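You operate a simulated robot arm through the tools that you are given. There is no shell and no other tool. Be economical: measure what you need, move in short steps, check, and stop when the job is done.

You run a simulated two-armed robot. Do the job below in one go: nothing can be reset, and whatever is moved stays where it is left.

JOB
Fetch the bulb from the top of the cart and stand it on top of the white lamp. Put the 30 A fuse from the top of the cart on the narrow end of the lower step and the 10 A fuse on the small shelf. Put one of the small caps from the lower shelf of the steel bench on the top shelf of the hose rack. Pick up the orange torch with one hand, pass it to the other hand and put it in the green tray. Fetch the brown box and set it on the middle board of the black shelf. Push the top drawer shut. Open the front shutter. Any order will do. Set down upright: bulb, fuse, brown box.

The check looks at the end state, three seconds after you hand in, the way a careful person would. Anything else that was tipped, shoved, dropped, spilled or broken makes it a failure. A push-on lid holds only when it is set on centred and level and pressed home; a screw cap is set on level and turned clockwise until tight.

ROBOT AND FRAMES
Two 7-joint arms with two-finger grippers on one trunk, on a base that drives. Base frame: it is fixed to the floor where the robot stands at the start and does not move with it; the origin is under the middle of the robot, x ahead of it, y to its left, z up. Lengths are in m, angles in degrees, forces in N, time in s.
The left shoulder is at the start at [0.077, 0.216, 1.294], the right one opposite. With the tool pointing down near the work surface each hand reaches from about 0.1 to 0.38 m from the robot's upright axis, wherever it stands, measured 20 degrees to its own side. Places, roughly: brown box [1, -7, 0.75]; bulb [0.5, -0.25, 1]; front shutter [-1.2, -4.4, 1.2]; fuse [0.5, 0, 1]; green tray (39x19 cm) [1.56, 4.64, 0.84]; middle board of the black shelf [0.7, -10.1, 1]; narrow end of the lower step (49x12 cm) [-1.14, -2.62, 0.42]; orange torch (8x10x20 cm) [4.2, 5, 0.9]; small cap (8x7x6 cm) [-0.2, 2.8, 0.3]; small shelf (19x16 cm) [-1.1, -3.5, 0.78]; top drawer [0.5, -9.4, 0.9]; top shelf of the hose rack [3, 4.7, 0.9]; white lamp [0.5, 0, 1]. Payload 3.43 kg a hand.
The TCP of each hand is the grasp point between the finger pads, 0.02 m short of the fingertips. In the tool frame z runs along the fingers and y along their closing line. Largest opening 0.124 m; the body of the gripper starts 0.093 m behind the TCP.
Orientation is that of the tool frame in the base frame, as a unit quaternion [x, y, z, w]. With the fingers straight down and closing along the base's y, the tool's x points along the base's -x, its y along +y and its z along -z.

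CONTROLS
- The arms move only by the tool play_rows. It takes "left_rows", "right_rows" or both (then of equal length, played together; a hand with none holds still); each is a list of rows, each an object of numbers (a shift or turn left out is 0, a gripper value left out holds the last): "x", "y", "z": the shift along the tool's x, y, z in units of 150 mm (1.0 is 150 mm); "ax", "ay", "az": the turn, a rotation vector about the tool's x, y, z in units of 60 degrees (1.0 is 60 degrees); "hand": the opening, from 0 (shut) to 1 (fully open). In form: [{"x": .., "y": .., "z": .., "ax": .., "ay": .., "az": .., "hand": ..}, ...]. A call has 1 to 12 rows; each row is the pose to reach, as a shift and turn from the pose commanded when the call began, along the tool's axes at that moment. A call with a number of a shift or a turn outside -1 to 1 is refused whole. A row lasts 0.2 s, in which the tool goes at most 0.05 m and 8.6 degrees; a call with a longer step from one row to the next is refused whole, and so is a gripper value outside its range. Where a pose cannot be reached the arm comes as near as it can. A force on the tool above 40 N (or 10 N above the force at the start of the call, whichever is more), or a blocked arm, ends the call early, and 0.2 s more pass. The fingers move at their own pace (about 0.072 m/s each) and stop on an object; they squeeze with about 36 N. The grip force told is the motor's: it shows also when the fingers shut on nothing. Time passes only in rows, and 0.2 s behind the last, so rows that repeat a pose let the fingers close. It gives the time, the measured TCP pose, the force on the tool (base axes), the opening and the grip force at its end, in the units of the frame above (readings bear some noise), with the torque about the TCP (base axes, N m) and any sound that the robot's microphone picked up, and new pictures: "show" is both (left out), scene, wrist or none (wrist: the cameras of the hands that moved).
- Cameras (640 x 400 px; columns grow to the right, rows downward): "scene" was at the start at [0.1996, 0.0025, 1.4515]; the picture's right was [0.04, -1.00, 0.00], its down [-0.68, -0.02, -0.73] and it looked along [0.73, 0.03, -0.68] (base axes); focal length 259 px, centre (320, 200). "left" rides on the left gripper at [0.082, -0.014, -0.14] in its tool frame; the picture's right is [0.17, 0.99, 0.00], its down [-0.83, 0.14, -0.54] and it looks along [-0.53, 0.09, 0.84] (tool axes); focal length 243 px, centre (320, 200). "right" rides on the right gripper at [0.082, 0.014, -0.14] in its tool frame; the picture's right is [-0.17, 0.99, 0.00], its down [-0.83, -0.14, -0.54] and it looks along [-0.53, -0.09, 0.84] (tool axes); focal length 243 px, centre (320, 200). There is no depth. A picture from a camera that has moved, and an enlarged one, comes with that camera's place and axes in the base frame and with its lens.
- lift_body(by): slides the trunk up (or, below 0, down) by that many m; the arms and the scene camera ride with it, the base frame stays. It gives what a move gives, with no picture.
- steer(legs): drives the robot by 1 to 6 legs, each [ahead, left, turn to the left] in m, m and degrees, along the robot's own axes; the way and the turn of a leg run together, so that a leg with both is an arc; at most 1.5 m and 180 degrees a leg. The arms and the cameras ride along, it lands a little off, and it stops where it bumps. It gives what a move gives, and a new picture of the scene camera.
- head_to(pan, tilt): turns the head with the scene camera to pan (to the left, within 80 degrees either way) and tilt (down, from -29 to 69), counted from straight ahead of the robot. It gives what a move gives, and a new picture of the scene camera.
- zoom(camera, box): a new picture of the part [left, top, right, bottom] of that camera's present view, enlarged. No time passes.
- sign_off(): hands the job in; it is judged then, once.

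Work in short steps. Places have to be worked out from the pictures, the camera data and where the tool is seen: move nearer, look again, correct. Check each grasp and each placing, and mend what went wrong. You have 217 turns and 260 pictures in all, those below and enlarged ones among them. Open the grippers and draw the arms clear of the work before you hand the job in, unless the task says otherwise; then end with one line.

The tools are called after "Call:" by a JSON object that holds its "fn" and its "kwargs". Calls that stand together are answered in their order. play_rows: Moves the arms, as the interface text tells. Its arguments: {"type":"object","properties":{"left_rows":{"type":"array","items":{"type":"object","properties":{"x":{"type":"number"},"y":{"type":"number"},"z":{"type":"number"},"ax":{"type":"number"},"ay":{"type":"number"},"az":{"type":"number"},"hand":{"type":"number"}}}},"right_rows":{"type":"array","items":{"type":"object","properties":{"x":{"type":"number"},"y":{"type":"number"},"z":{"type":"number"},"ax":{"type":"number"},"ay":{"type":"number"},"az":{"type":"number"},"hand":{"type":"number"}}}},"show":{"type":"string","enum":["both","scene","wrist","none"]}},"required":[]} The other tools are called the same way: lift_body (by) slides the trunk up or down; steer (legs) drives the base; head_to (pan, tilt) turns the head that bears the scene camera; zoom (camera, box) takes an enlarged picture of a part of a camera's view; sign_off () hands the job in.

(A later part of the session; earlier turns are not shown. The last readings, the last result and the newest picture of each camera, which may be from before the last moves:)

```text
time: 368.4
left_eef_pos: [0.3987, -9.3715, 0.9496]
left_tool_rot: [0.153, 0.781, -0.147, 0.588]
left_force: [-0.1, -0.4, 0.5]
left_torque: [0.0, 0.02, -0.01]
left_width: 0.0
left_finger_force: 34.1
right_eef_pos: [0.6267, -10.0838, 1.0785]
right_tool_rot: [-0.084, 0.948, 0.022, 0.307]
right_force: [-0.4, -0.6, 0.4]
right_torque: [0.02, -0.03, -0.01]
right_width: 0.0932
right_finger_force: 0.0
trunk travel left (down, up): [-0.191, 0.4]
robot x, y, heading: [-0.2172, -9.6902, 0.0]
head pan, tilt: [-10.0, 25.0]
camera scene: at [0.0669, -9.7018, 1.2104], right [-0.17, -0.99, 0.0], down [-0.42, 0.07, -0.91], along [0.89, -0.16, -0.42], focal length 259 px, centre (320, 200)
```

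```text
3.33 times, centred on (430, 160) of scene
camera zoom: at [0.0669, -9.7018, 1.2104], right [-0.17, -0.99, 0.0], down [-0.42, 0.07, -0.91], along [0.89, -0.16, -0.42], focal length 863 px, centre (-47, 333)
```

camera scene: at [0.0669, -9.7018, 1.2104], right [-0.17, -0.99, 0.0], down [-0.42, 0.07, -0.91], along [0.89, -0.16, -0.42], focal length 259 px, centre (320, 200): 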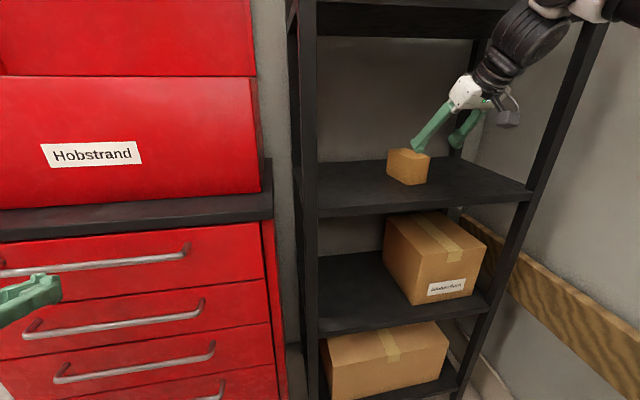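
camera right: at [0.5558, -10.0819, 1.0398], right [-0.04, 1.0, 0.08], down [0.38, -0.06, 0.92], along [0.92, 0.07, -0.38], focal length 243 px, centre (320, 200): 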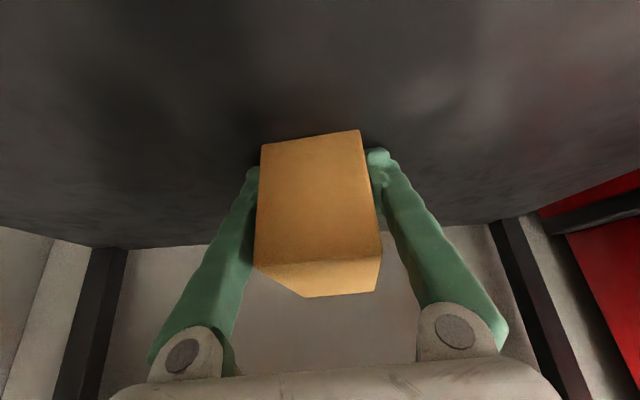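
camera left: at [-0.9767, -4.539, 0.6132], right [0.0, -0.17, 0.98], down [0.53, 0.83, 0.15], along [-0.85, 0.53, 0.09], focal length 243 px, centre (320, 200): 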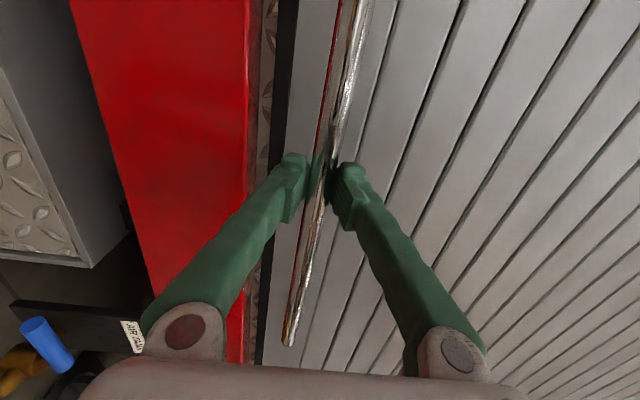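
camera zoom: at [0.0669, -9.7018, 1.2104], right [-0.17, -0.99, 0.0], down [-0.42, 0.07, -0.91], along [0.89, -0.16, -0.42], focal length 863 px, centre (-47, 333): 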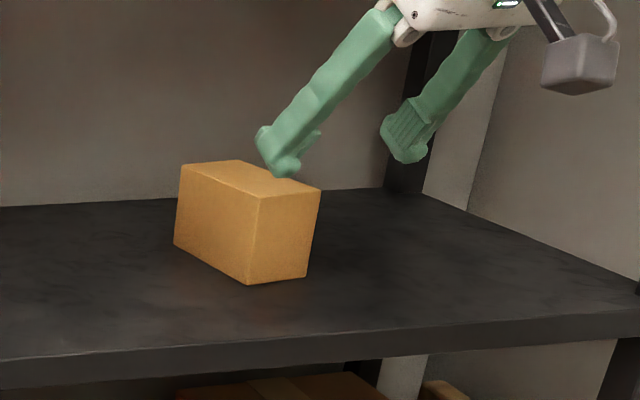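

The box stands flat on the middle board. I back out, raise the trunk, turn to face +y and start the long drive up the aisle.

Call:
{"fn": "steer", "kwargs": {"legs": [[-0.4, 0, 0]]}}

Call:
{"fn": "lift_body", "kwargs": {"by": 0.26}}

Call:
{"fn": "steer", "kwargs": {"legs": [[0, 0, 90]]}}

Call:
{"fn": "head_to", "kwargs": {"pan": 0, "tilt": 22}}

```text
time: 371.4
left_eef_pos: [-0.0006, -9.374, 0.9499]
left_tool_rot: [0.156, 0.781, -0.15, 0.587]
left_force: [0.0, -0.9, 0.2]
left_torque: [-0.05, -0.01, -0.01]
left_width: 0.0001
left_finger_force: 34.9
right_eef_pos: [0.2258, -10.0855, 1.0774]
right_tool_rot: [-0.083, 0.948, 0.021, 0.307]
right_force: [1.0, 0.4, -0.3]
right_torque: [0.05, 0.01, -0.01]
right_width: 0.0931
right_finger_force: 0.1
trunk travel left (down, up): [-0.191, 0.4]
robot x, y, heading: [-0.6156, -9.688, -0.1]
head pan, tilt: [-10.0, 25.0]
camera scene: at [-0.3331, -9.7027, 1.21], right [-0.17, -0.98, 0.0], down [-0.42, 0.07, -0.91], along [0.89, -0.16, -0.42], focal length 259 px, centre (320, 200)
```

scene: 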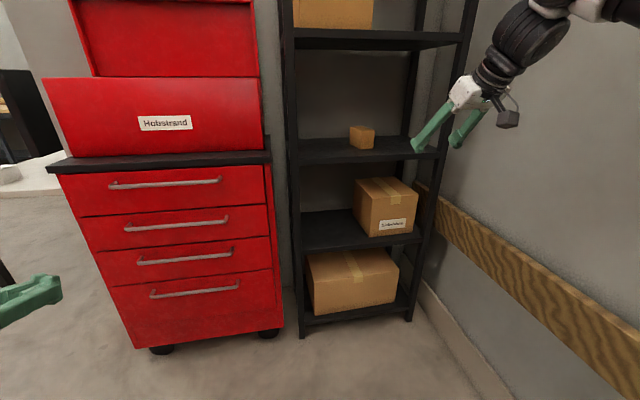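

```text
time: 374.1
left_eef_pos: [-0.0007, -9.3717, 1.2075]
left_tool_rot: [0.155, 0.781, -0.149, 0.587]
left_force: [-0.2, -1.0, -0.9]
left_torque: [0.01, -0.02, 0.02]
left_width: 0.0
left_finger_force: 34.4
right_eef_pos: [0.2259, -10.0863, 1.3378]
right_tool_rot: [-0.083, 0.948, 0.022, 0.306]
right_force: [0.2, -0.6, 0.3]
right_torque: [0.02, 0.0, -0.01]
right_width: 0.093
right_finger_force: 0.1
trunk travel left (down, up): [-0.451, 0.14]
robot x, y, heading: [-0.618, -9.6833, -0.2]
head pan, tilt: [-10.0, 25.0]
```

```text
time: 379.7
left_eef_pos: [-0.9273, -9.071, 1.2085]
left_tool_rot: [-0.442, 0.663, 0.308, 0.52]
left_force: [-0.4, -0.2, -0.3]
left_torque: [0.01, 0.02, 0.0]
left_width: 0.0
left_finger_force: 34.4
right_eef_pos: [-0.2133, -8.8449, 1.338]
right_tool_rot: [0.728, -0.613, -0.232, -0.202]
right_force: [-0.1, 0.7, -0.2]
right_torque: [0.03, 0.0, -0.01]
right_width: 0.093
right_finger_force: 0.3
trunk travel left (down, up): [-0.451, 0.14]
robot x, y, heading: [-0.6153, -9.6862, 89.8]
head pan, tilt: [-10.0, 25.0]
camera scene: at [-0.6001, -9.478, 1.4801], right [0.98, -0.18, 0.0], down [-0.07, -0.42, -0.91], along [0.16, 0.89, -0.42], focal length 259 px, centre (320, 200)
```

scene: 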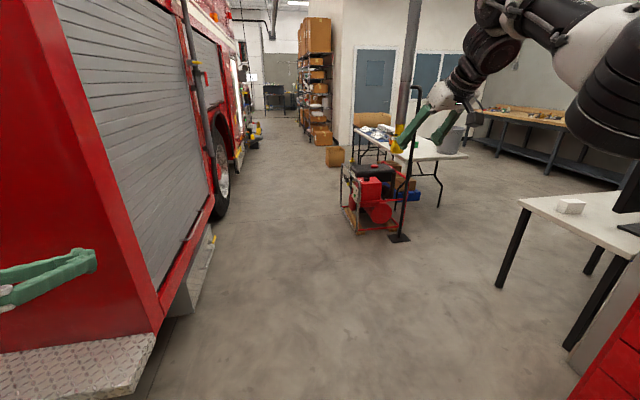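

```text
time: 380.5
left_eef_pos: [-0.9276, -9.0727, 1.2087]
left_tool_rot: [-0.441, 0.662, 0.309, 0.521]
left_force: [0.2, -0.5, -0.4]
left_torque: [0.0, 0.0, 0.0]
left_width: 0.0002
left_finger_force: 34.6
right_eef_pos: [-0.2136, -8.8465, 1.3375]
right_tool_rot: [0.728, -0.613, -0.231, -0.203]
right_force: [-0.8, 0.4, -0.5]
right_torque: [-0.03, 0.0, -0.01]
right_width: 0.0929
right_finger_force: 0.0
trunk travel left (down, up): [-0.451, 0.14]
robot x, y, heading: [-0.6132, -9.6858, 89.7]
head pan, tilt: [0.0, 22.0]
camera scene: at [-0.6161, -9.4759, 1.4849], right [1.0, 0.0, 0.0], down [0.0, -0.37, -0.93], along [0.0, 0.93, -0.37], focal length 259 px, centre (320, 200)
```

scene: 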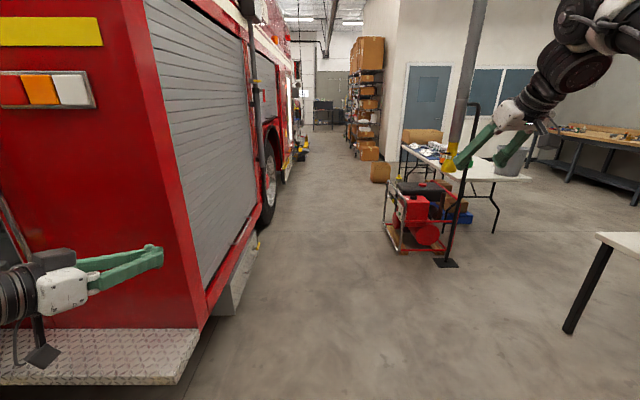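

I shift right to x≈-0.41 and drive up the aisle.

Call:
{"fn": "steer", "kwargs": {"legs": [[0, -0.2, 0.3], [1.5, 0, 0], [1.5, 0, 0], [1.5, 0, 0], [1.5, 0, 0]]}}

```text
time: 419.2
left_eef_pos: [-0.6785, -3.034, 1.2082]
left_tool_rot: [-0.439, 0.664, 0.307, 0.522]
left_force: [0.3, -0.1, -0.1]
left_torque: [0.01, 0.02, 0.01]
left_width: 0.0
left_finger_force: 34.6
right_eef_pos: [0.0378, -2.8155, 1.3389]
right_tool_rot: [0.725, -0.616, -0.231, -0.204]
right_force: [0.6, -0.2, -0.1]
right_torque: [0.01, -0.02, -0.03]
right_width: 0.093
right_finger_force: 0.1
trunk travel left (down, up): [-0.451, 0.14]
robot x, y, heading: [-0.3704, -3.6522, 89.3]
head pan, tilt: [0.0, 22.0]
camera scene: at [-0.3713, -3.4416, 1.485], right [1.0, -0.01, 0.0], down [0.0, -0.37, -0.93], along [0.01, 0.93, -0.37], focal length 259 px, centre (320, 200)
```

scene: 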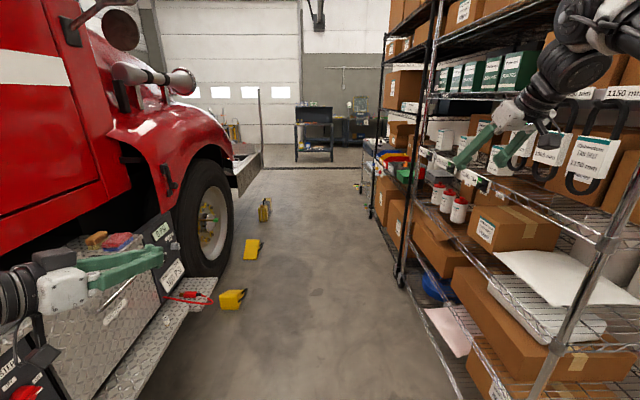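

The rack is close on the right here. I check the left side clearance before moving on.

Call:
{"fn": "head_to", "kwargs": {"pan": 60, "tilt": 40}}

Call:
{"fn": "head_to", "kwargs": {"pan": -60, "tilt": 20}}

```text
time: 420.5
left_eef_pos: [-0.6789, -3.0325, 1.2079]
left_tool_rot: [-0.438, 0.665, 0.306, 0.522]
left_force: [0.0, -0.6, -0.5]
left_torque: [-0.01, 0.0, 0.02]
left_width: 0.0
left_finger_force: 34.3
right_eef_pos: [0.0368, -2.8155, 1.3382]
right_tool_rot: [0.725, -0.617, -0.23, -0.204]
right_force: [0.7, 0.0, 0.7]
right_torque: [-0.03, 0.0, 0.03]
right_width: 0.0931
right_finger_force: 0.2
trunk travel left (down, up): [-0.451, 0.14]
robot x, y, heading: [-0.3694, -3.652, 89.4]
head pan, tilt: [60.0, 40.0]
camera scene: at [-0.4455, -3.4906, 1.4568], right [0.51, 0.86, 0.0], down [0.55, -0.33, -0.77], along [-0.66, 0.39, -0.64], focal length 259 px, centre (320, 200)
```

scene: 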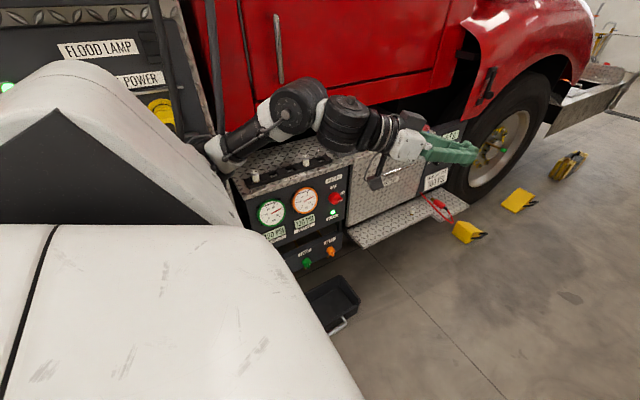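

```text
time: 422.5
left_eef_pos: [-0.6785, -3.032, 1.2089]
left_tool_rot: [-0.439, 0.664, 0.307, 0.521]
left_force: [0.7, -0.3, -0.3]
left_torque: [0.0, -0.04, -0.01]
left_width: 0.0
left_finger_force: 34.7
right_eef_pos: [0.0369, -2.8152, 1.3377]
right_tool_rot: [0.725, -0.616, -0.231, -0.203]
right_force: [-0.8, 0.5, 0.9]
right_torque: [0.01, -0.02, -0.04]
right_width: 0.093
right_finger_force: 0.1
trunk travel left (down, up): [-0.451, 0.14]
robot x, y, heading: [-0.3721, -3.6542, 89.3]
head pan, tilt: [-60.0, 20.0]
camera scene: at [-0.2912, -3.4886, 1.4882], right [0.49, -0.87, 0.0], down [-0.3, -0.17, -0.94], along [0.82, 0.46, -0.34], focal length 259 px, centre (320, 200)
```

scene: 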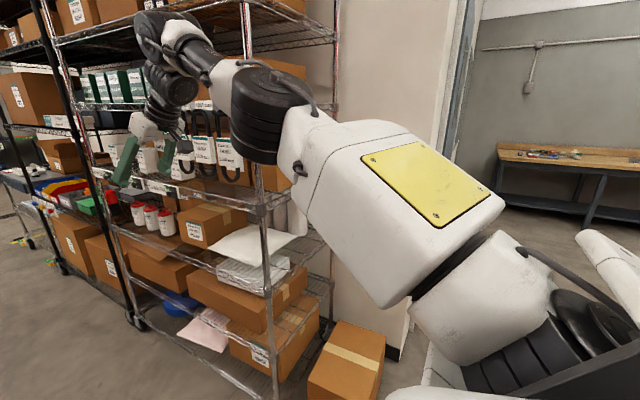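

Margins are about 0.1–0.2 m on both sides. I shift slightly right and drive on to y≈-0.65.

Call:
{"fn": "steer", "kwargs": {"legs": [[0, -0.03, 0.5], [1.5, 0, 0], [1.5, 0, 0]]}}

Call:
{"fn": "head_to", "kwargs": {"pan": 0, "tilt": 22}}

```text
time: 441.2
left_eef_pos: [-0.6282, -0.0366, 1.2087]
left_tool_rot: [-0.438, 0.665, 0.306, 0.522]
left_force: [0.1, 0.3, -0.3]
left_torque: [-0.01, 0.04, -0.03]
left_width: 0.0002
left_finger_force: 34.7
right_eef_pos: [0.0871, 0.1794, 1.3391]
right_tool_rot: [0.725, -0.616, -0.231, -0.204]
right_force: [0.4, -1.0, 0.3]
right_torque: [0.01, 0.02, -0.01]
right_width: 0.0933
right_finger_force: 0.1
trunk travel left (down, up): [-0.451, 0.14]
robot x, y, heading: [-0.3254, -0.6563, 89.0]
head pan, tilt: [-60.0, 20.0]
camera scene: at [-0.2433, -0.4929, 1.4882], right [0.49, -0.87, 0.0], down [-0.3, -0.17, -0.94], along [0.82, 0.46, -0.34], focal length 259 px, centre (320, 200)
```

scene: 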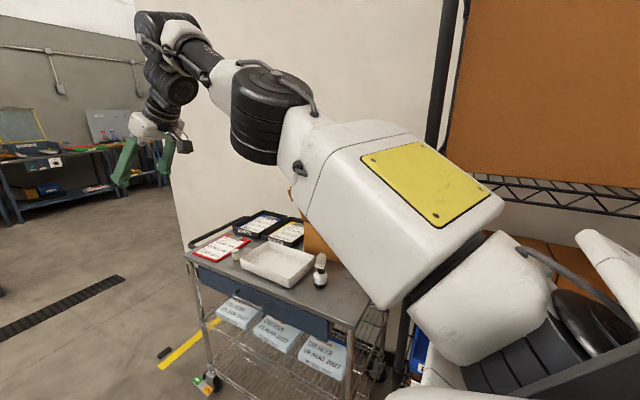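

```text
time: 442.6
left_eef_pos: [-0.6289, -0.0364, 1.2091]
left_tool_rot: [-0.437, 0.665, 0.306, 0.523]
left_force: [0.1, 0.0, -0.1]
left_torque: [0.01, -0.01, -0.04]
left_width: 0.0001
left_finger_force: 34.9
right_eef_pos: [0.0875, 0.1804, 1.3374]
right_tool_rot: [0.723, -0.618, -0.229, -0.205]
right_force: [0.0, 0.9, 0.4]
right_torque: [-0.01, 0.0, 0.01]
right_width: 0.0931
right_finger_force: 0.1
trunk travel left (down, up): [-0.451, 0.14]
robot x, y, heading: [-0.3255, -0.655, 89.1]
head pan, tilt: [0.0, 22.0]
camera scene: at [-0.3232, -0.4452, 1.4849], right [1.0, -0.02, 0.0], down [-0.01, -0.37, -0.93], along [0.01, 0.93, -0.37], focal length 259 px, centre (320, 200)
```

scene: 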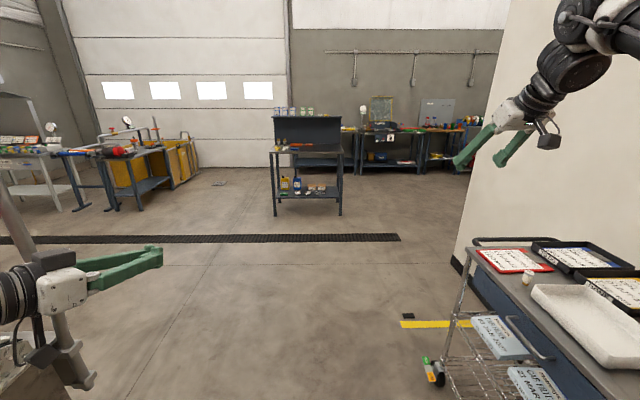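

The steel bench is ahead at about (-0.5, 2.8) with small items on its lower shelf. I drive forward 2.2 m and look at it.

Call:
{"fn": "steer", "kwargs": {"legs": [[1.5, -0.0, 0.9], [0.8, 0, 0]]}}

Call:
{"fn": "head_to", "kwargs": {"pan": 0, "tilt": 45}}

```text
time: 456.5
left_eef_pos: [-0.6427, 2.2402, 1.2089]
left_tool_rot: [-0.444, 0.661, 0.311, 0.519]
left_force: [-0.3, 0.6, 0.3]
left_torque: [-0.01, -0.03, 0.02]
left_width: 0.0
left_finger_force: 34.2
right_eef_pos: [0.0702, 2.4713, 1.3383]
right_tool_rot: [0.73, -0.61, -0.232, -0.203]
right_force: [-1.0, -0.4, -0.6]
right_torque: [-0.02, -0.02, 0.04]
right_width: 0.0931
right_finger_force: 0.0
trunk travel left (down, up): [-0.451, 0.14]
robot x, y, heading: [-0.3269, 1.6313, 90.3]
head pan, tilt: [0.0, 22.0]
camera scene: at [-0.3292, 1.8374, 1.485], right [1.0, 0.0, 0.0], down [0.0, -0.37, -0.93], along [0.0, 0.93, -0.37], focal length 259 px, centre (320, 200)
```

scene: 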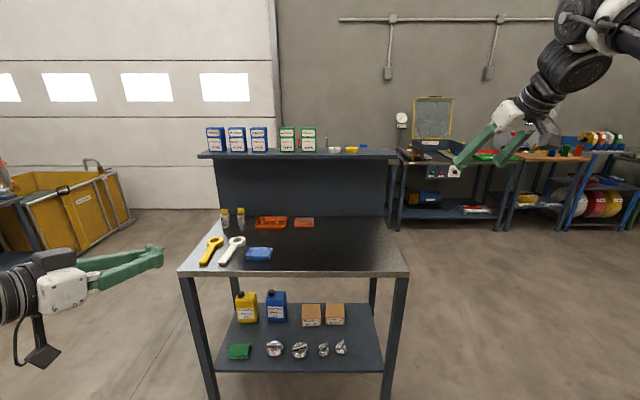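

```text
time: 457.4
left_eef_pos: [-0.6429, 2.24, 1.2091]
left_tool_rot: [-0.444, 0.661, 0.311, 0.519]
left_force: [0.0, 0.2, 0.8]
left_torque: [0.01, -0.02, -0.03]
left_width: 0.0
left_finger_force: 34.2
right_eef_pos: [0.0687, 2.4719, 1.3371]
right_tool_rot: [0.73, -0.61, -0.232, -0.202]
right_force: [-0.3, -0.4, 0.2]
right_torque: [-0.01, 0.01, 0.01]
right_width: 0.0932
right_finger_force: 0.1
trunk travel left (down, up): [-0.451, 0.14]
robot x, y, heading: [-0.3273, 1.6301, 90.4]
head pan, tilt: [0.0, 45.0]
camera scene: at [-0.3291, 1.8264, 1.4496], right [1.0, 0.0, 0.0], down [0.0, -0.71, -0.71], along [0.0, 0.71, -0.71], focal length 259 px, centre (320, 200)
```

scene: 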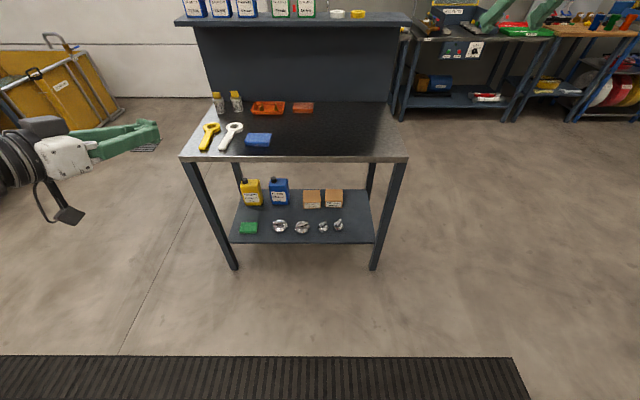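

Call:
{"fn": "zoom", "kwargs": {"camera": "scene", "box": [220, 160, 400, 260]}}

```text
3.56 times, centred on (310, 210) of scene
camera zoom: at [-0.3291, 1.8264, 1.4496], right [1.0, 0.0, 0.0], down [0.0, -0.71, -0.71], along [0.0, 0.71, -0.71], focal length 921 px, centre (356, 164)
```

zoom: 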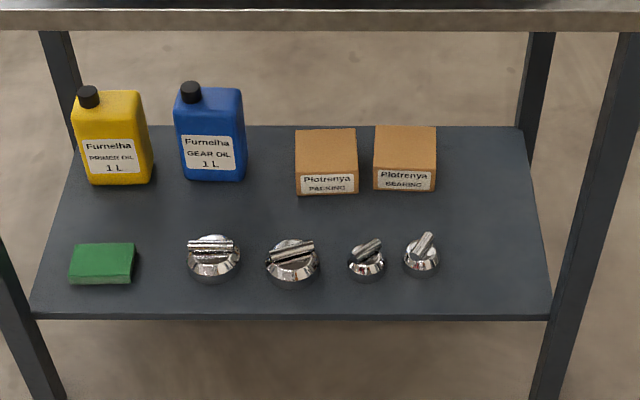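

The two right-hand caps are the small ones; the rightmost is at about (-0.227, 2.748, ~0.3). I lower the trunk fully and then bring the right hand down in front of the bench.

Call:
{"fn": "lift_body", "kwargs": {"by": -0.44}}

Call:
{"fn": "play_rows", "kwargs": {"right_rows": [{"x": 0.15, "z": 0.2}, {"x": 0.29, "z": 0.4}, {"x": 0.44, "z": 0.6}, {"x": 0.585, "z": 0.81}], "show": "none"}}

Call:
{"fn": "play_rows", "kwargs": {"right_rows": [{"x": 0.15, "z": 0.2}, {"x": 0.29, "z": 0.4}, {"x": 0.44, "z": 0.6}, {"x": 0.585, "z": 0.81}], "show": "scene"}}

```text
refused: -0.44 is not a number from -0.4 to 0.4
```

```text
time: 458.4
left_eef_pos: [-0.641, 2.2421, 1.2085]
left_tool_rot: [-0.444, 0.662, 0.31, 0.519]
left_force: [-0.3, 0.1, 1.2]
left_torque: [0.01, 0.02, -0.02]
left_width: 0.0001
left_finger_force: 34.6
right_eef_pos: [0.0728, 2.4715, 1.1868]
right_tool_rot: [0.729, -0.611, -0.233, -0.201]
right_force: [-0.8, 0.0, 0.7]
right_torque: [0.01, 0.0, 0.05]
right_width: 0.093
right_finger_force: 0.0
trunk travel left (down, up): [-0.451, 0.14]
robot x, y, heading: [-0.3253, 1.6273, 90.0]
head pan, tilt: [0.0, 45.0]
```

```text
time: 459.4
left_eef_pos: [-0.6416, 2.2406, 1.2089]
left_tool_rot: [-0.443, 0.661, 0.31, 0.52]
left_force: [0.6, 1.1, 0.2]
left_torque: [-0.01, 0.0, 0.04]
left_width: 0.0
left_finger_force: 34.5
right_eef_pos: [0.0739, 2.4727, 1.0368]
right_tool_rot: [0.73, -0.61, -0.233, -0.202]
right_force: [-0.5, 0.1, 0.8]
right_torque: [0.0, 0.01, 0.0]
right_width: 0.0931
right_finger_force: 0.0
trunk travel left (down, up): [-0.451, 0.14]
robot x, y, heading: [-0.3271, 1.6262, 89.9]
head pan, tilt: [0.0, 45.0]
camera scene: at [-0.3283, 1.8274, 1.4494], right [1.0, 0.0, 0.0], down [0.0, -0.71, -0.71], along [0.0, 0.71, -0.71], focal length 259 px, centre (320, 200)
```

scene: 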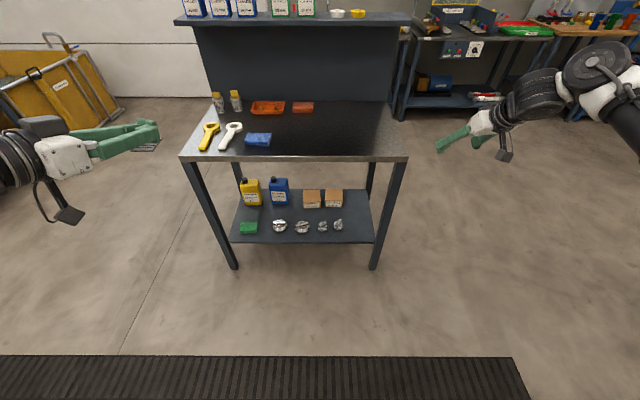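

Call:
{"fn": "lift_body", "kwargs": {"by": -0.4}}

Call:
{"fn": "play_rows", "kwargs": {"right_rows": [{"x": 0.15, "z": 0.2, "hand": 1}, {"x": 0.29, "z": 0.4}, {"x": 0.44, "z": 0.6}, {"x": 0.585, "z": 0.81}], "show": "none"}}

Call:
{"fn": "steer", "kwargs": {"legs": [[0, 0.2, 0]]}}

```text
time: 463.2
left_eef_pos: [-0.6424, 2.2702, 0.7475]
left_tool_rot: [-0.472, 0.676, 0.275, 0.495]
left_force: [-0.2, -0.4, 0.2]
left_torque: [-0.04, 0.01, 0.02]
left_width: 0.0
left_finger_force: 34.5
right_eef_pos: [0.0727, 2.4712, 0.6386]
right_tool_rot: [0.731, -0.609, -0.234, -0.202]
right_force: [-0.3, -0.2, 0.1]
right_torque: [0.02, 0.0, 0.0]
right_width: 0.0931
right_finger_force: 0.1
trunk travel left (down, up): [-0.051, 0.54]
robot x, y, heading: [-0.327, 1.6287, 90.0]
head pan, tilt: [0.0, 45.0]
```

```text
time: 464.2
left_eef_pos: [-0.6439, 2.2717, 0.7484]
left_tool_rot: [-0.472, 0.677, 0.274, 0.494]
left_force: [-0.3, -0.3, 0.1]
left_torque: [-0.01, 0.02, 0.01]
left_width: 0.0
left_finger_force: 34.8
right_eef_pos: [0.0753, 2.4717, 0.4869]
right_tool_rot: [0.73, -0.61, -0.233, -0.202]
right_force: [0.0, 0.3, 0.8]
right_torque: [-0.01, -0.03, 0.01]
right_width: 0.124
right_finger_force: 0.0
trunk travel left (down, up): [-0.051, 0.54]
robot x, y, heading: [-0.3261, 1.6279, 90.3]
head pan, tilt: [0.0, 45.0]
```

```text
time: 467.5
left_eef_pos: [-0.842, 2.2702, 0.747]
left_tool_rot: [-0.471, 0.676, 0.275, 0.495]
left_force: [0.5, 0.2, 0.2]
left_torque: [-0.02, -0.02, 0.05]
left_width: 0.0
left_finger_force: 34.9
right_eef_pos: [-0.1242, 2.4701, 0.4878]
right_tool_rot: [0.729, -0.611, -0.232, -0.201]
right_force: [-0.5, -0.2, -0.1]
right_torque: [0.01, 0.0, 0.0]
right_width: 0.1239
right_finger_force: 0.0
trunk travel left (down, up): [-0.051, 0.54]
robot x, y, heading: [-0.5289, 1.6266, 90.0]
head pan, tilt: [0.0, 45.0]
camera scene: at [-0.5298, 1.9534, 1.0225], right [1.0, 0.0, 0.0], down [0.0, -0.71, -0.71], along [0.0, 0.71, -0.71], focal length 259 px, centre (320, 200)
```

scene: 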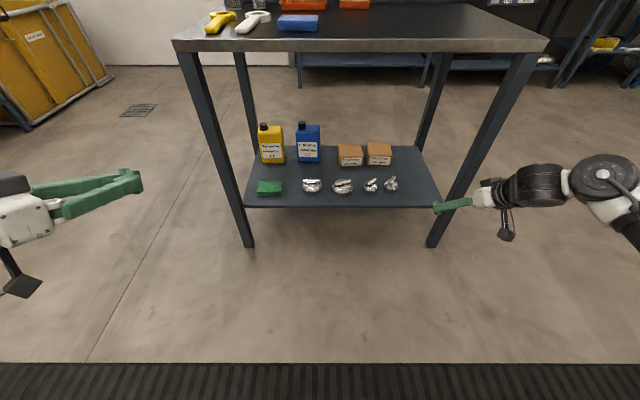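

Rightmost small cap at (-0.24, 2.75). I move the right hand toward it for a closer look.

Call:
{"fn": "play_rows", "kwargs": {"right_rows": [{"x": -0.15, "y": 0.15, "z": 0.2}, {"x": -0.31, "y": 0.3, "z": 0.41}, {"x": -0.46, "y": 0.45, "z": 0.62}, {"x": -0.62, "y": 0.61, "z": 0.83}], "show": "both"}}

```text
time: 468.5
left_eef_pos: [-0.8433, 2.2706, 0.7463]
left_tool_rot: [-0.47, 0.677, 0.273, 0.496]
left_force: [-0.3, -0.1, -0.3]
left_torque: [0.03, 0.01, 0.01]
left_width: 0.0
left_finger_force: 34.2
right_eef_pos: [-0.2379, 2.6014, 0.4399]
right_tool_rot: [0.73, -0.611, -0.232, -0.202]
right_force: [1.0, 0.7, 0.7]
right_torque: [0.01, 0.04, 0.01]
right_width: 0.1242
right_finger_force: 0.0
trunk travel left (down, up): [-0.051, 0.54]
robot x, y, heading: [-0.5272, 1.6269, 90.3]
head pan, tilt: [0.0, 45.0]
camera scene: at [-0.5304, 1.9536, 1.0224], right [1.0, 0.0, 0.0], down [0.0, -0.71, -0.71], along [0.0, 0.71, -0.71], focal length 259 px, centre (320, 200)
camera right: at [-0.2277, 2.4528, 0.505], right [-1.0, -0.04, 0.09], down [0.07, 0.37, 0.92], along [-0.07, 0.93, -0.37], focal length 243 px, centre (320, 200)
```

scene: 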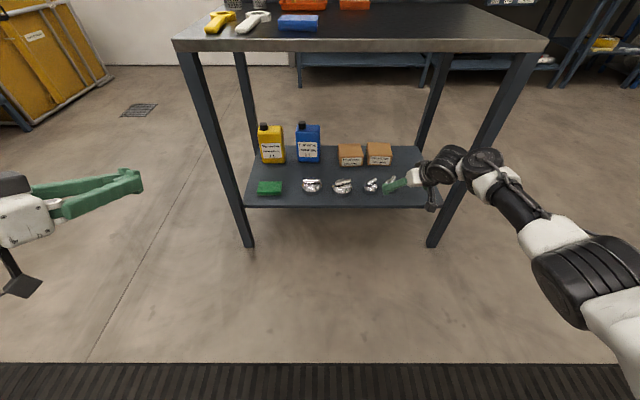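
right: 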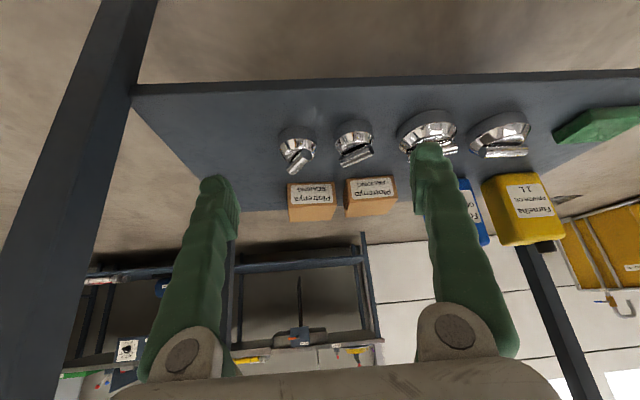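

I narrow the opening (neighbour cap is 9 cm away) and advance about 60 % of the way.

Call:
{"fn": "play_rows", "kwargs": {"right_rows": [{"x": -0.03, "y": -0.05, "z": 0.2, "hand": 0.72}, {"x": -0.06, "y": -0.1, "z": 0.42}, {"x": -0.1, "y": -0.14, "z": 0.65}], "show": "wrist"}}

```text
time: 469.3
left_eef_pos: [-0.843, 2.2698, 0.7473]
left_tool_rot: [-0.47, 0.677, 0.274, 0.495]
left_force: [-0.2, 0.7, 0.0]
left_torque: [0.04, 0.02, 0.01]
left_width: 0.0001
left_finger_force: 34.4
right_eef_pos: [-0.2362, 2.6236, 0.4189]
right_tool_rot: [0.73, -0.61, -0.233, -0.202]
right_force: [-0.8, -0.1, 0.2]
right_torque: [0.01, -0.02, 0.02]
right_width: 0.0896
right_finger_force: 0.0
right hand out of reach, approached as far as the arm can: row 2, 3
trunk travel left (down, up): [-0.051, 0.54]
robot x, y, heading: [-0.5282, 1.6282, 90.1]
head pan, tilt: [0.0, 45.0]
camera right: at [-0.2238, 2.4746, 0.4837], right [-1.0, -0.04, 0.09], down [0.07, 0.37, 0.93], along [-0.07, 0.93, -0.37], focal length 243 px, centre (320, 200)
```

right: 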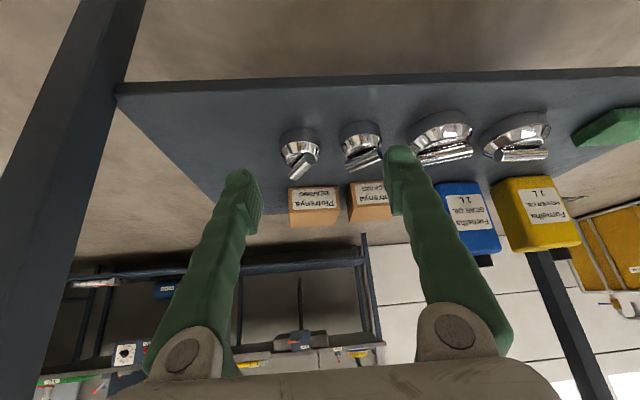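

Out of reach; I drive the base forward 0.1 m.

Call:
{"fn": "steer", "kwargs": {"legs": [[0.1, 0, 0]]}}

Call:
{"fn": "zoom", "kwargs": {"camera": "right", "box": [0, 0, 640, 400]}}

```text
time: 470.6
left_eef_pos: [-0.8421, 2.3705, 0.7466]
left_tool_rot: [-0.471, 0.677, 0.274, 0.495]
left_force: [-0.4, 0.1, -0.2]
left_torque: [0.01, -0.04, -0.04]
left_width: 0.0
left_finger_force: 34.4
right_eef_pos: [-0.2349, 2.7233, 0.4185]
right_tool_rot: [0.729, -0.611, -0.232, -0.202]
right_force: [0.3, -0.9, -0.4]
right_torque: [-0.01, -0.02, 0.05]
right_width: 0.0894
right_finger_force: 0.0
trunk travel left (down, up): [-0.051, 0.54]
robot x, y, heading: [-0.528, 1.7228, 89.9]
head pan, tilt: [0.0, 45.0]
camera scene: at [-0.5299, 2.0534, 1.0223], right [1.0, 0.0, 0.0], down [0.0, -0.71, -0.71], along [0.0, 0.71, -0.71], focal length 259 px, centre (320, 200)
```

scene: 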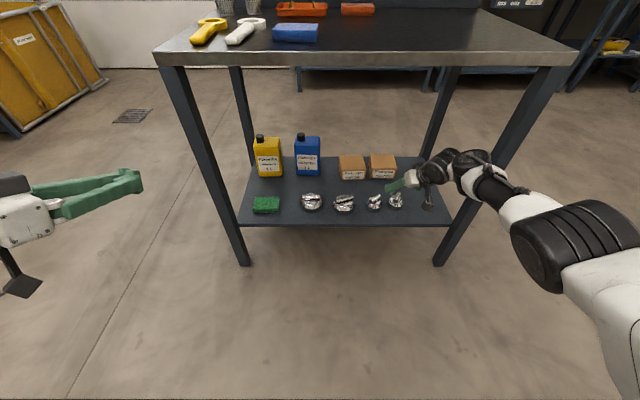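

```text
1.00 times, centred on (320, 200) of right (not enlarged: the box is as wide or as high as the picture)
camera zoom: at [-0.2237, 2.5742, 0.4831], right [-1.0, -0.04, 0.09], down [0.07, 0.37, 0.92], along [-0.07, 0.93, -0.37], focal length 243 px, centre (320, 200)
```

zoom: 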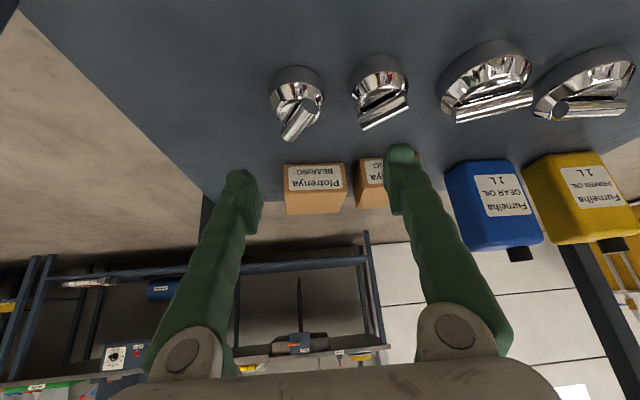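

Better triangulation puts the cap at about (-0.223, 2.80, 0.265). I advance most of the way.

Call:
{"fn": "play_rows", "kwargs": {"right_rows": [{"x": 0.03, "y": -0.04, "z": 0.25}, {"x": 0.07, "y": -0.08, "z": 0.5}, {"x": 0.13, "y": -0.11, "z": 0.75}], "show": "wrist"}}

```text
time: 471.4
left_eef_pos: [-0.8417, 2.3706, 0.7485]
left_tool_rot: [-0.469, 0.677, 0.274, 0.496]
left_force: [1.1, -0.2, 0.2]
left_torque: [-0.01, 0.06, 0.01]
left_width: 0.0001
left_finger_force: 34.4
right_eef_pos: [-0.2228, 2.7102, 0.3735]
right_tool_rot: [0.729, -0.611, -0.232, -0.203]
right_force: [0.3, -0.4, 0.2]
right_torque: [0.04, 0.02, 0.03]
right_width: 0.0896
right_finger_force: 0.2
right hand out of reach, approached as far as the arm can: row 1, 2, 3
trunk travel left (down, up): [-0.051, 0.54]
robot x, y, heading: [-0.5248, 1.7272, 90.2]
head pan, tilt: [0.0, 45.0]
camera right: at [-0.2122, 2.5624, 0.4376], right [-1.0, -0.04, 0.09], down [0.07, 0.37, 0.93], along [-0.07, 0.93, -0.37], focal length 243 px, centre (320, 200)
```

right: 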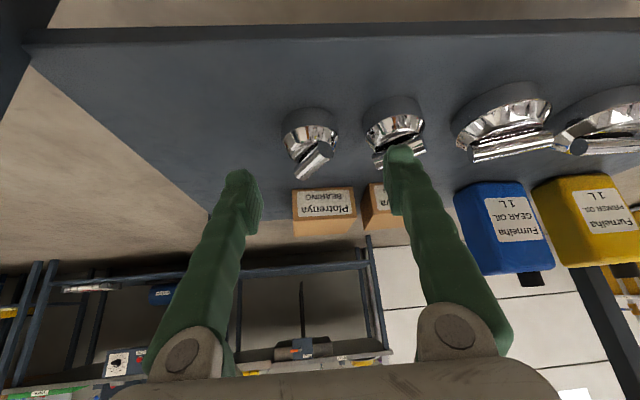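

Call:
{"fn": "steer", "kwargs": {"legs": [[0.12, 0, 0]]}}

Call:
{"fn": "play_rows", "kwargs": {"right_rows": [{"x": 0.1, "z": 0.1}, {"x": 0.2, "z": 0.2}, {"x": 0.3, "z": 0.3}], "show": "wrist"}}

```text
time: 472.8
left_eef_pos: [-0.8425, 2.4893, 0.7474]
left_tool_rot: [-0.471, 0.677, 0.274, 0.495]
left_force: [-0.4, 0.8, -0.9]
left_torque: [-0.01, 0.0, 0.03]
left_width: 0.0
left_finger_force: 34.4
right_eef_pos: [-0.225, 2.8298, 0.3728]
right_tool_rot: [0.729, -0.61, -0.234, -0.203]
right_force: [-0.1, 0.6, -0.2]
right_torque: [0.0, 0.01, 0.0]
right_width: 0.0894
right_finger_force: 0.1
trunk travel left (down, up): [-0.051, 0.54]
robot x, y, heading: [-0.5249, 1.8431, 90.3]
head pan, tilt: [0.0, 45.0]
camera scene: at [-0.5301, 2.1719, 1.0223], right [1.0, 0.0, 0.0], down [0.0, -0.71, -0.71], along [0.0, 0.71, -0.71], focal length 259 px, centre (320, 200)
```

scene: 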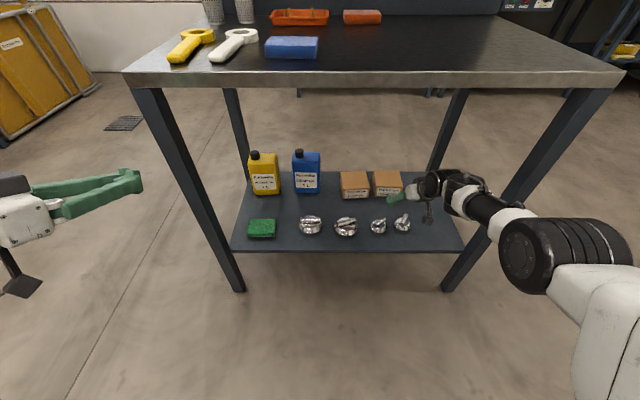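

```text
time: 473.6
left_eef_pos: [-0.8431, 2.4888, 0.7481]
left_tool_rot: [-0.47, 0.677, 0.273, 0.496]
left_force: [0.2, 0.0, -0.7]
left_torque: [0.0, 0.01, 0.02]
left_width: 0.0
left_finger_force: 34.3
right_eef_pos: [-0.2244, 2.8093, 0.3343]
right_tool_rot: [0.728, -0.612, -0.234, -0.204]
right_force: [0.6, -0.1, 0.1]
right_torque: [-0.02, 0.0, 0.0]
right_width: 0.0893
right_finger_force: 0.2
right hand out of reach, approached as far as the arm can: row 1, 2, 3
trunk travel left (down, up): [-0.051, 0.54]
robot x, y, heading: [-0.5266, 1.8496, 90.1]
head pan, tilt: [0.0, 45.0]
camera right: at [-0.2121, 2.6607, 0.3981], right [-1.0, -0.04, 0.09], down [0.07, 0.37, 0.93], along [-0.07, 0.93, -0.37], focal length 243 px, centre (320, 200)
```

right: 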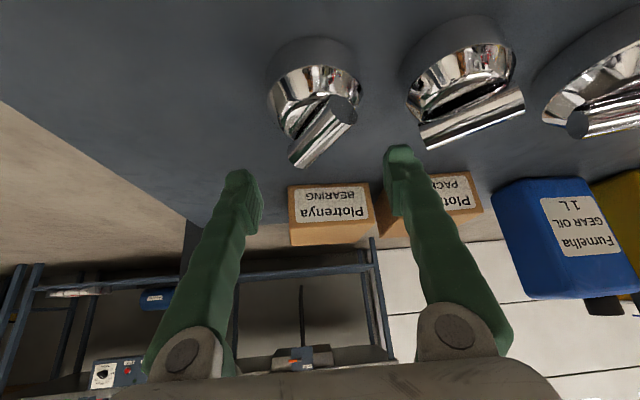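

The hand is now right above the cap; it needs to go ~7 cm straight down. I lower the trunk its last 5 cm.

Call:
{"fn": "lift_body", "kwargs": {"by": -0.05}}

Call:
{"fn": "zoom", "kwargs": {"camera": "right", "box": [0, 0, 640, 400]}}

```text
time: 474.5
left_eef_pos: [-0.8435, 2.4884, 0.6975]
left_tool_rot: [-0.471, 0.677, 0.274, 0.495]
left_force: [-0.8, 0.3, -0.8]
left_torque: [0.0, -0.03, 0.02]
left_width: 0.0
left_finger_force: 34.7
right_eef_pos: [-0.2239, 2.81, 0.2828]
right_tool_rot: [0.728, -0.611, -0.234, -0.203]
right_force: [-0.5, -0.4, -0.3]
right_torque: [0.03, 0.0, -0.01]
right_width: 0.0892
right_finger_force: 0.0
trunk travel left (down, up): [-0.001, 0.59]
robot x, y, heading: [-0.5271, 1.8449, 90.1]
head pan, tilt: [0.0, 45.0]
```

```text
1.00 times, centred on (320, 200) of right (not enlarged: the box is as wide or as high as the picture)
camera zoom: at [-0.2124, 2.6605, 0.3481], right [-1.0, -0.04, 0.09], down [0.07, 0.37, 0.93], along [-0.07, 0.93, -0.37], focal length 243 px, centre (320, 200)
```

zoom: 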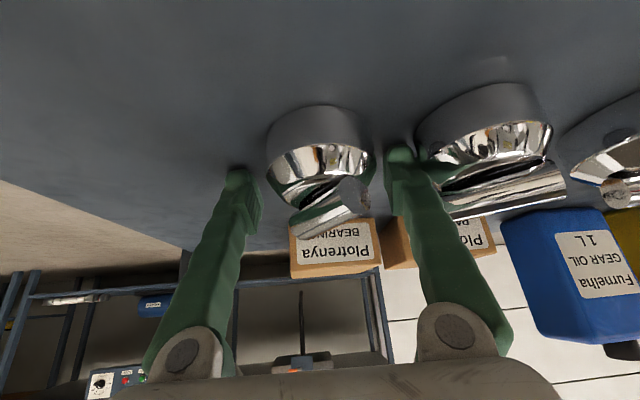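

The cap is nearly between the pads; I shift ~2 cm toward it (tool +x).

Call:
{"fn": "play_rows", "kwargs": {"right_rows": [{"x": 0.07}, {"x": 0.14, "z": 0.03}, {"x": 0.14, "z": 0.05}], "show": "wrist"}}

```text
time: 475.3
left_eef_pos: [-0.8424, 2.4877, 0.6993]
left_tool_rot: [-0.47, 0.677, 0.274, 0.496]
left_force: [-0.6, -0.4, -0.2]
left_torque: [-0.03, 0.01, 0.02]
left_width: 0.0
left_finger_force: 34.3
right_eef_pos: [-0.2198, 2.8082, 0.2822]
right_tool_rot: [0.724, -0.609, -0.243, -0.214]
right_force: [1.8, -9.5, 17.6]
right_torque: [-0.37, 0.9, 0.7]
right_width: 0.0913
right_finger_force: 1.6
trunk travel left (down, up): [-0.001, 0.59]
robot x, y, heading: [-0.5276, 1.8468, 89.9]
head pan, tilt: [0.0, 45.0]
stopped in row 3 (right hand): the force on the tool passed its limit at 42 N (the readings are from after the stop); the commanded pose is now the measured one
camera right: at [-0.2086, 2.6565, 0.343], right [-1.0, -0.04, 0.09], down [0.07, 0.34, 0.94], along [-0.06, 0.94, -0.34], focal length 243 px, centre (320, 200)
```

right: 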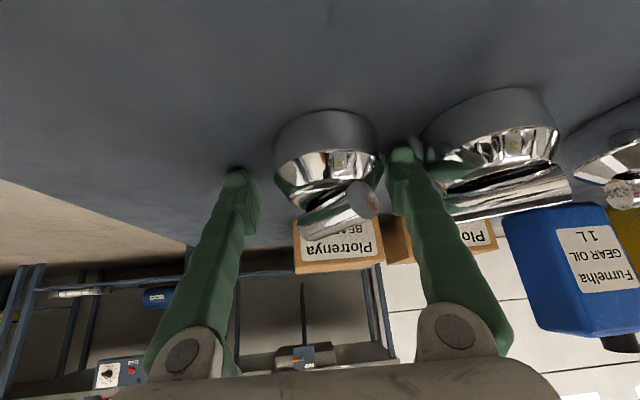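

The fingertips touched the shelf (≈0.265), so the cap is nearer: y≈2.757. I rise 1 cm and pull back 5 cm around it.

Call:
{"fn": "play_rows", "kwargs": {"right_rows": [{"x": -0.05, "z": -0.07}, {"x": 0.08, "y": 0.03, "z": -0.16}, {"x": 0.22, "y": 0.058, "z": -0.26}], "show": "wrist"}}

```text
time: 476.1
left_eef_pos: [-0.8419, 2.4883, 0.6983]
left_tool_rot: [-0.471, 0.676, 0.275, 0.495]
left_force: [-0.1, -0.4, 0.1]
left_torque: [-0.01, 0.0, 0.01]
left_width: 0.0
left_finger_force: 34.7
right_eef_pos: [-0.2208, 2.756, 0.289]
right_tool_rot: [0.725, -0.61, -0.241, -0.211]
right_force: [-0.4, -0.1, -0.3]
right_torque: [0.02, 0.01, 0.0]
right_width: 0.0892
right_finger_force: 0.0
trunk travel left (down, up): [-0.001, 0.59]
robot x, y, heading: [-0.5289, 1.846, 90.3]
head pan, tilt: [0.0, 45.0]
camera right: at [-0.2096, 2.6051, 0.3504], right [-1.0, -0.04, 0.09], down [0.07, 0.35, 0.93], along [-0.06, 0.94, -0.34], focal length 243 px, centre (320, 200)
```

right: 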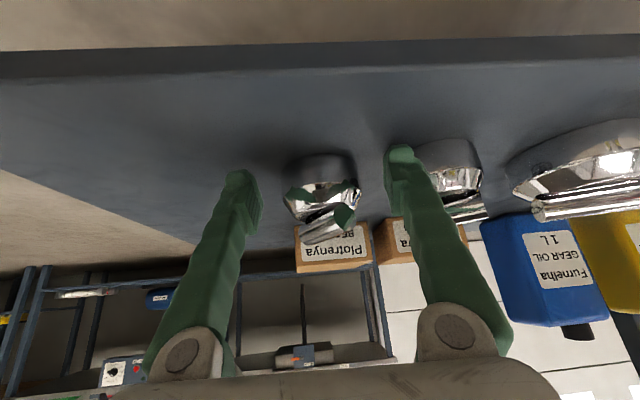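

The cap now coincides with the grasp point. I close.

Call:
{"fn": "play_rows", "kwargs": {"right_rows": [{"hand": 0.4}, {"hand": 0.2}, {"hand": 0.2}, {"hand": 0.2}, {"hand": 0.2}], "show": "wrist"}}

```text
time: 477.3
left_eef_pos: [-0.8428, 2.4887, 0.6985]
left_tool_rot: [-0.47, 0.677, 0.274, 0.496]
left_force: [0.4, -0.3, 0.3]
left_torque: [-0.01, -0.02, 0.0]
left_width: 0.0001
left_finger_force: 34.5
right_eef_pos: [-0.2205, 2.757, 0.2889]
right_tool_rot: [0.725, -0.609, -0.241, -0.212]
right_force: [1.1, -1.0, -0.4]
right_torque: [0.01, -0.02, -0.01]
right_width: 0.025
right_finger_force: 0.0
trunk travel left (down, up): [-0.001, 0.59]
robot x, y, heading: [-0.5297, 1.8432, 89.9]
head pan, tilt: [0.0, 45.0]
camera right: at [-0.2094, 2.6053, 0.3499], right [-1.0, -0.04, 0.09], down [0.07, 0.35, 0.93], along [-0.06, 0.94, -0.34], focal length 243 px, centre (320, 200)
```

right: 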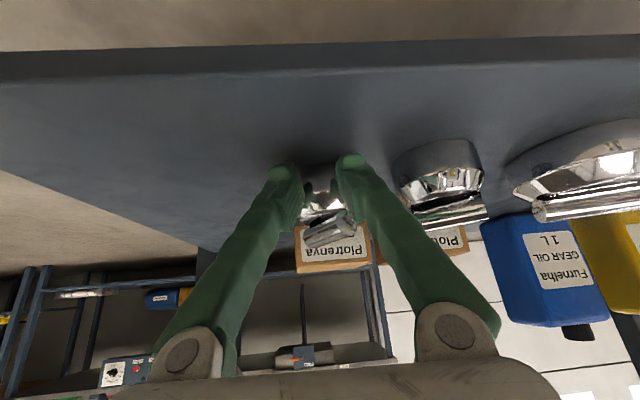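

The fingers closed above the wide part; only the rib is between them. I close further on the rib.

Call:
{"fn": "play_rows", "kwargs": {"right_rows": [{"hand": 0}, {"hand": 0}, {"hand": 0}], "show": "wrist"}}

Call:
{"fn": "zoom", "kwargs": {"camera": "right", "box": [240, 120, 400, 260]}}

```text
time: 478.1
left_eef_pos: [-0.8428, 2.4891, 0.6984]
left_tool_rot: [-0.471, 0.677, 0.275, 0.495]
left_force: [0.0, 0.9, 0.2]
left_torque: [0.0, 0.0, 0.04]
left_width: 0.0
left_finger_force: 34.1
right_eef_pos: [-0.2206, 2.7557, 0.2892]
right_tool_rot: [0.725, -0.61, -0.241, -0.212]
right_force: [-0.5, -0.8, 0.1]
right_torque: [0.0, -0.02, -0.02]
right_width: 0.0
right_finger_force: 33.9
trunk travel left (down, up): [-0.001, 0.59]
robot x, y, heading: [-0.5267, 1.8467, 90.0]
head pan, tilt: [0.0, 45.0]
camera right: at [-0.2095, 2.6053, 0.3499], right [-1.0, -0.04, 0.09], down [0.07, 0.35, 0.93], along [-0.06, 0.94, -0.34], focal length 243 px, centre (320, 200)
```

right: 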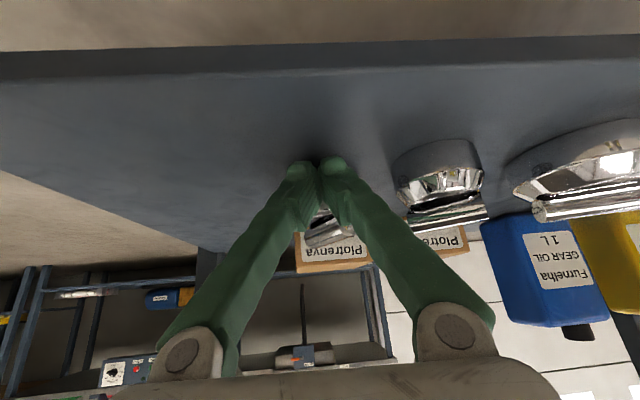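

```text
2.86 times, centred on (320, 190) of right
camera zoom: at [-0.2095, 2.6053, 0.3499], right [-1.0, -0.04, 0.09], down [0.07, 0.35, 0.93], along [-0.06, 0.94, -0.34], focal length 693 px, centre (320, 229)
```

zoom: 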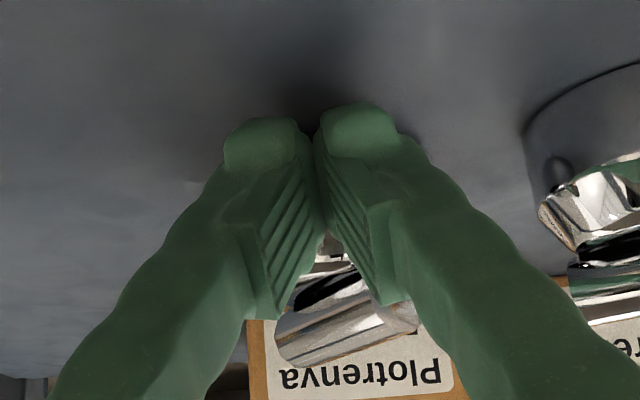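

The cap is still behind the fingers (about y 2.80). I lift, open to 7.5 cm, move forward and come down over it.

Call:
{"fn": "play_rows", "kwargs": {"right_rows": [{"x": -0.142, "z": -0.186}, {"x": -0.284, "z": -0.371, "hand": 0.61}, {"x": -0.41, "y": -0.02, "z": -0.27}, {"x": -0.532, "y": -0.033, "z": -0.181}, {"x": -0.532, "y": -0.033, "z": -0.181}], "show": "wrist"}}

```text
time: 479.3
left_eef_pos: [-0.8435, 2.4885, 0.6983]
left_tool_rot: [-0.471, 0.677, 0.274, 0.495]
left_force: [0.1, 0.0, -0.5]
left_torque: [-0.01, 0.01, -0.02]
left_width: 0.0
left_finger_force: 34.4
right_eef_pos: [-0.2246, 2.8028, 0.359]
right_tool_rot: [0.724, -0.61, -0.241, -0.212]
right_force: [-0.3, -0.1, 0.0]
right_torque: [0.0, 0.01, -0.01]
right_width: 0.0756
right_finger_force: 0.1
trunk travel left (down, up): [-0.001, 0.59]
robot x, y, heading: [-0.5281, 1.8437, 90.1]
head pan, tilt: [0.0, 45.0]
camera right: at [-0.2129, 2.652, 0.4198], right [-1.0, -0.04, 0.09], down [0.07, 0.35, 0.93], along [-0.06, 0.94, -0.35], focal length 243 px, centre (320, 200)
```

right: 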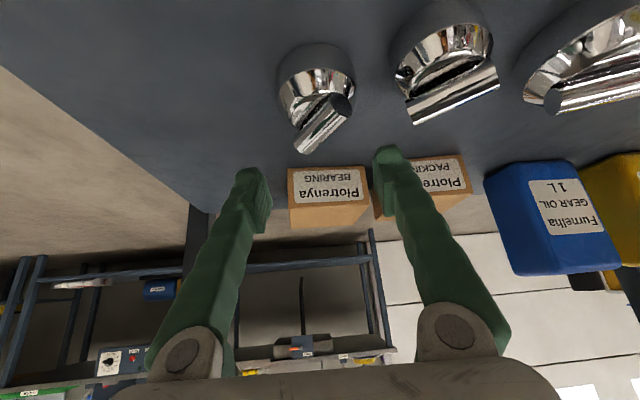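

Confirmed: cap centre (-0.226, 2.802, 0.270), directly below. I descend 8.5 cm.

Call:
{"fn": "play_rows", "kwargs": {"right_rows": [{"x": 0.12, "y": 0.01, "z": 0.16}, {"x": 0.23, "y": 0.01, "z": 0.3}, {"x": 0.31, "y": 0.01, "z": 0.4}, {"x": 0.335, "y": 0.01, "z": 0.435}], "show": "wrist"}}

```text
time: 480.3
left_eef_pos: [-0.8431, 2.487, 0.6997]
left_tool_rot: [-0.47, 0.676, 0.275, 0.496]
left_force: [0.3, -0.2, 0.9]
left_torque: [0.04, 0.01, 0.01]
left_width: 0.0002
left_finger_force: 34.5
right_eef_pos: [-0.2241, 2.804, 0.2823]
right_tool_rot: [0.724, -0.608, -0.244, -0.215]
right_force: [3.0, -19.5, 26.8]
right_torque: [-0.64, 1.14, 0.85]
right_width: 0.0765
right_finger_force: 0.9
trunk travel left (down, up): [-0.001, 0.59]
robot x, y, heading: [-0.5276, 1.8427, 89.7]
head pan, tilt: [0.0, 45.0]
camera right: at [-0.2134, 2.6518, 0.3431], right [-1.0, -0.04, 0.09], down [0.07, 0.34, 0.94], along [-0.06, 0.94, -0.34], focal length 243 px, centre (320, 200)
```

right: 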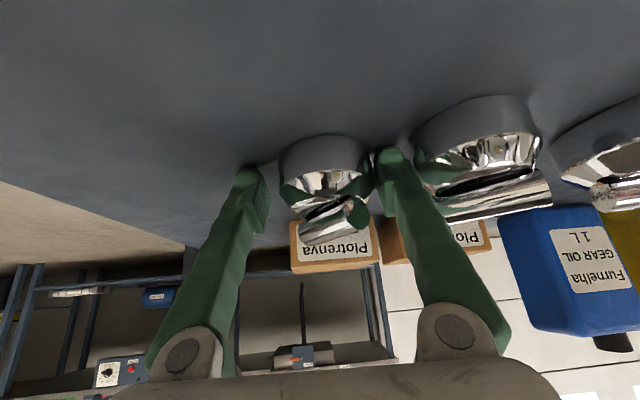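

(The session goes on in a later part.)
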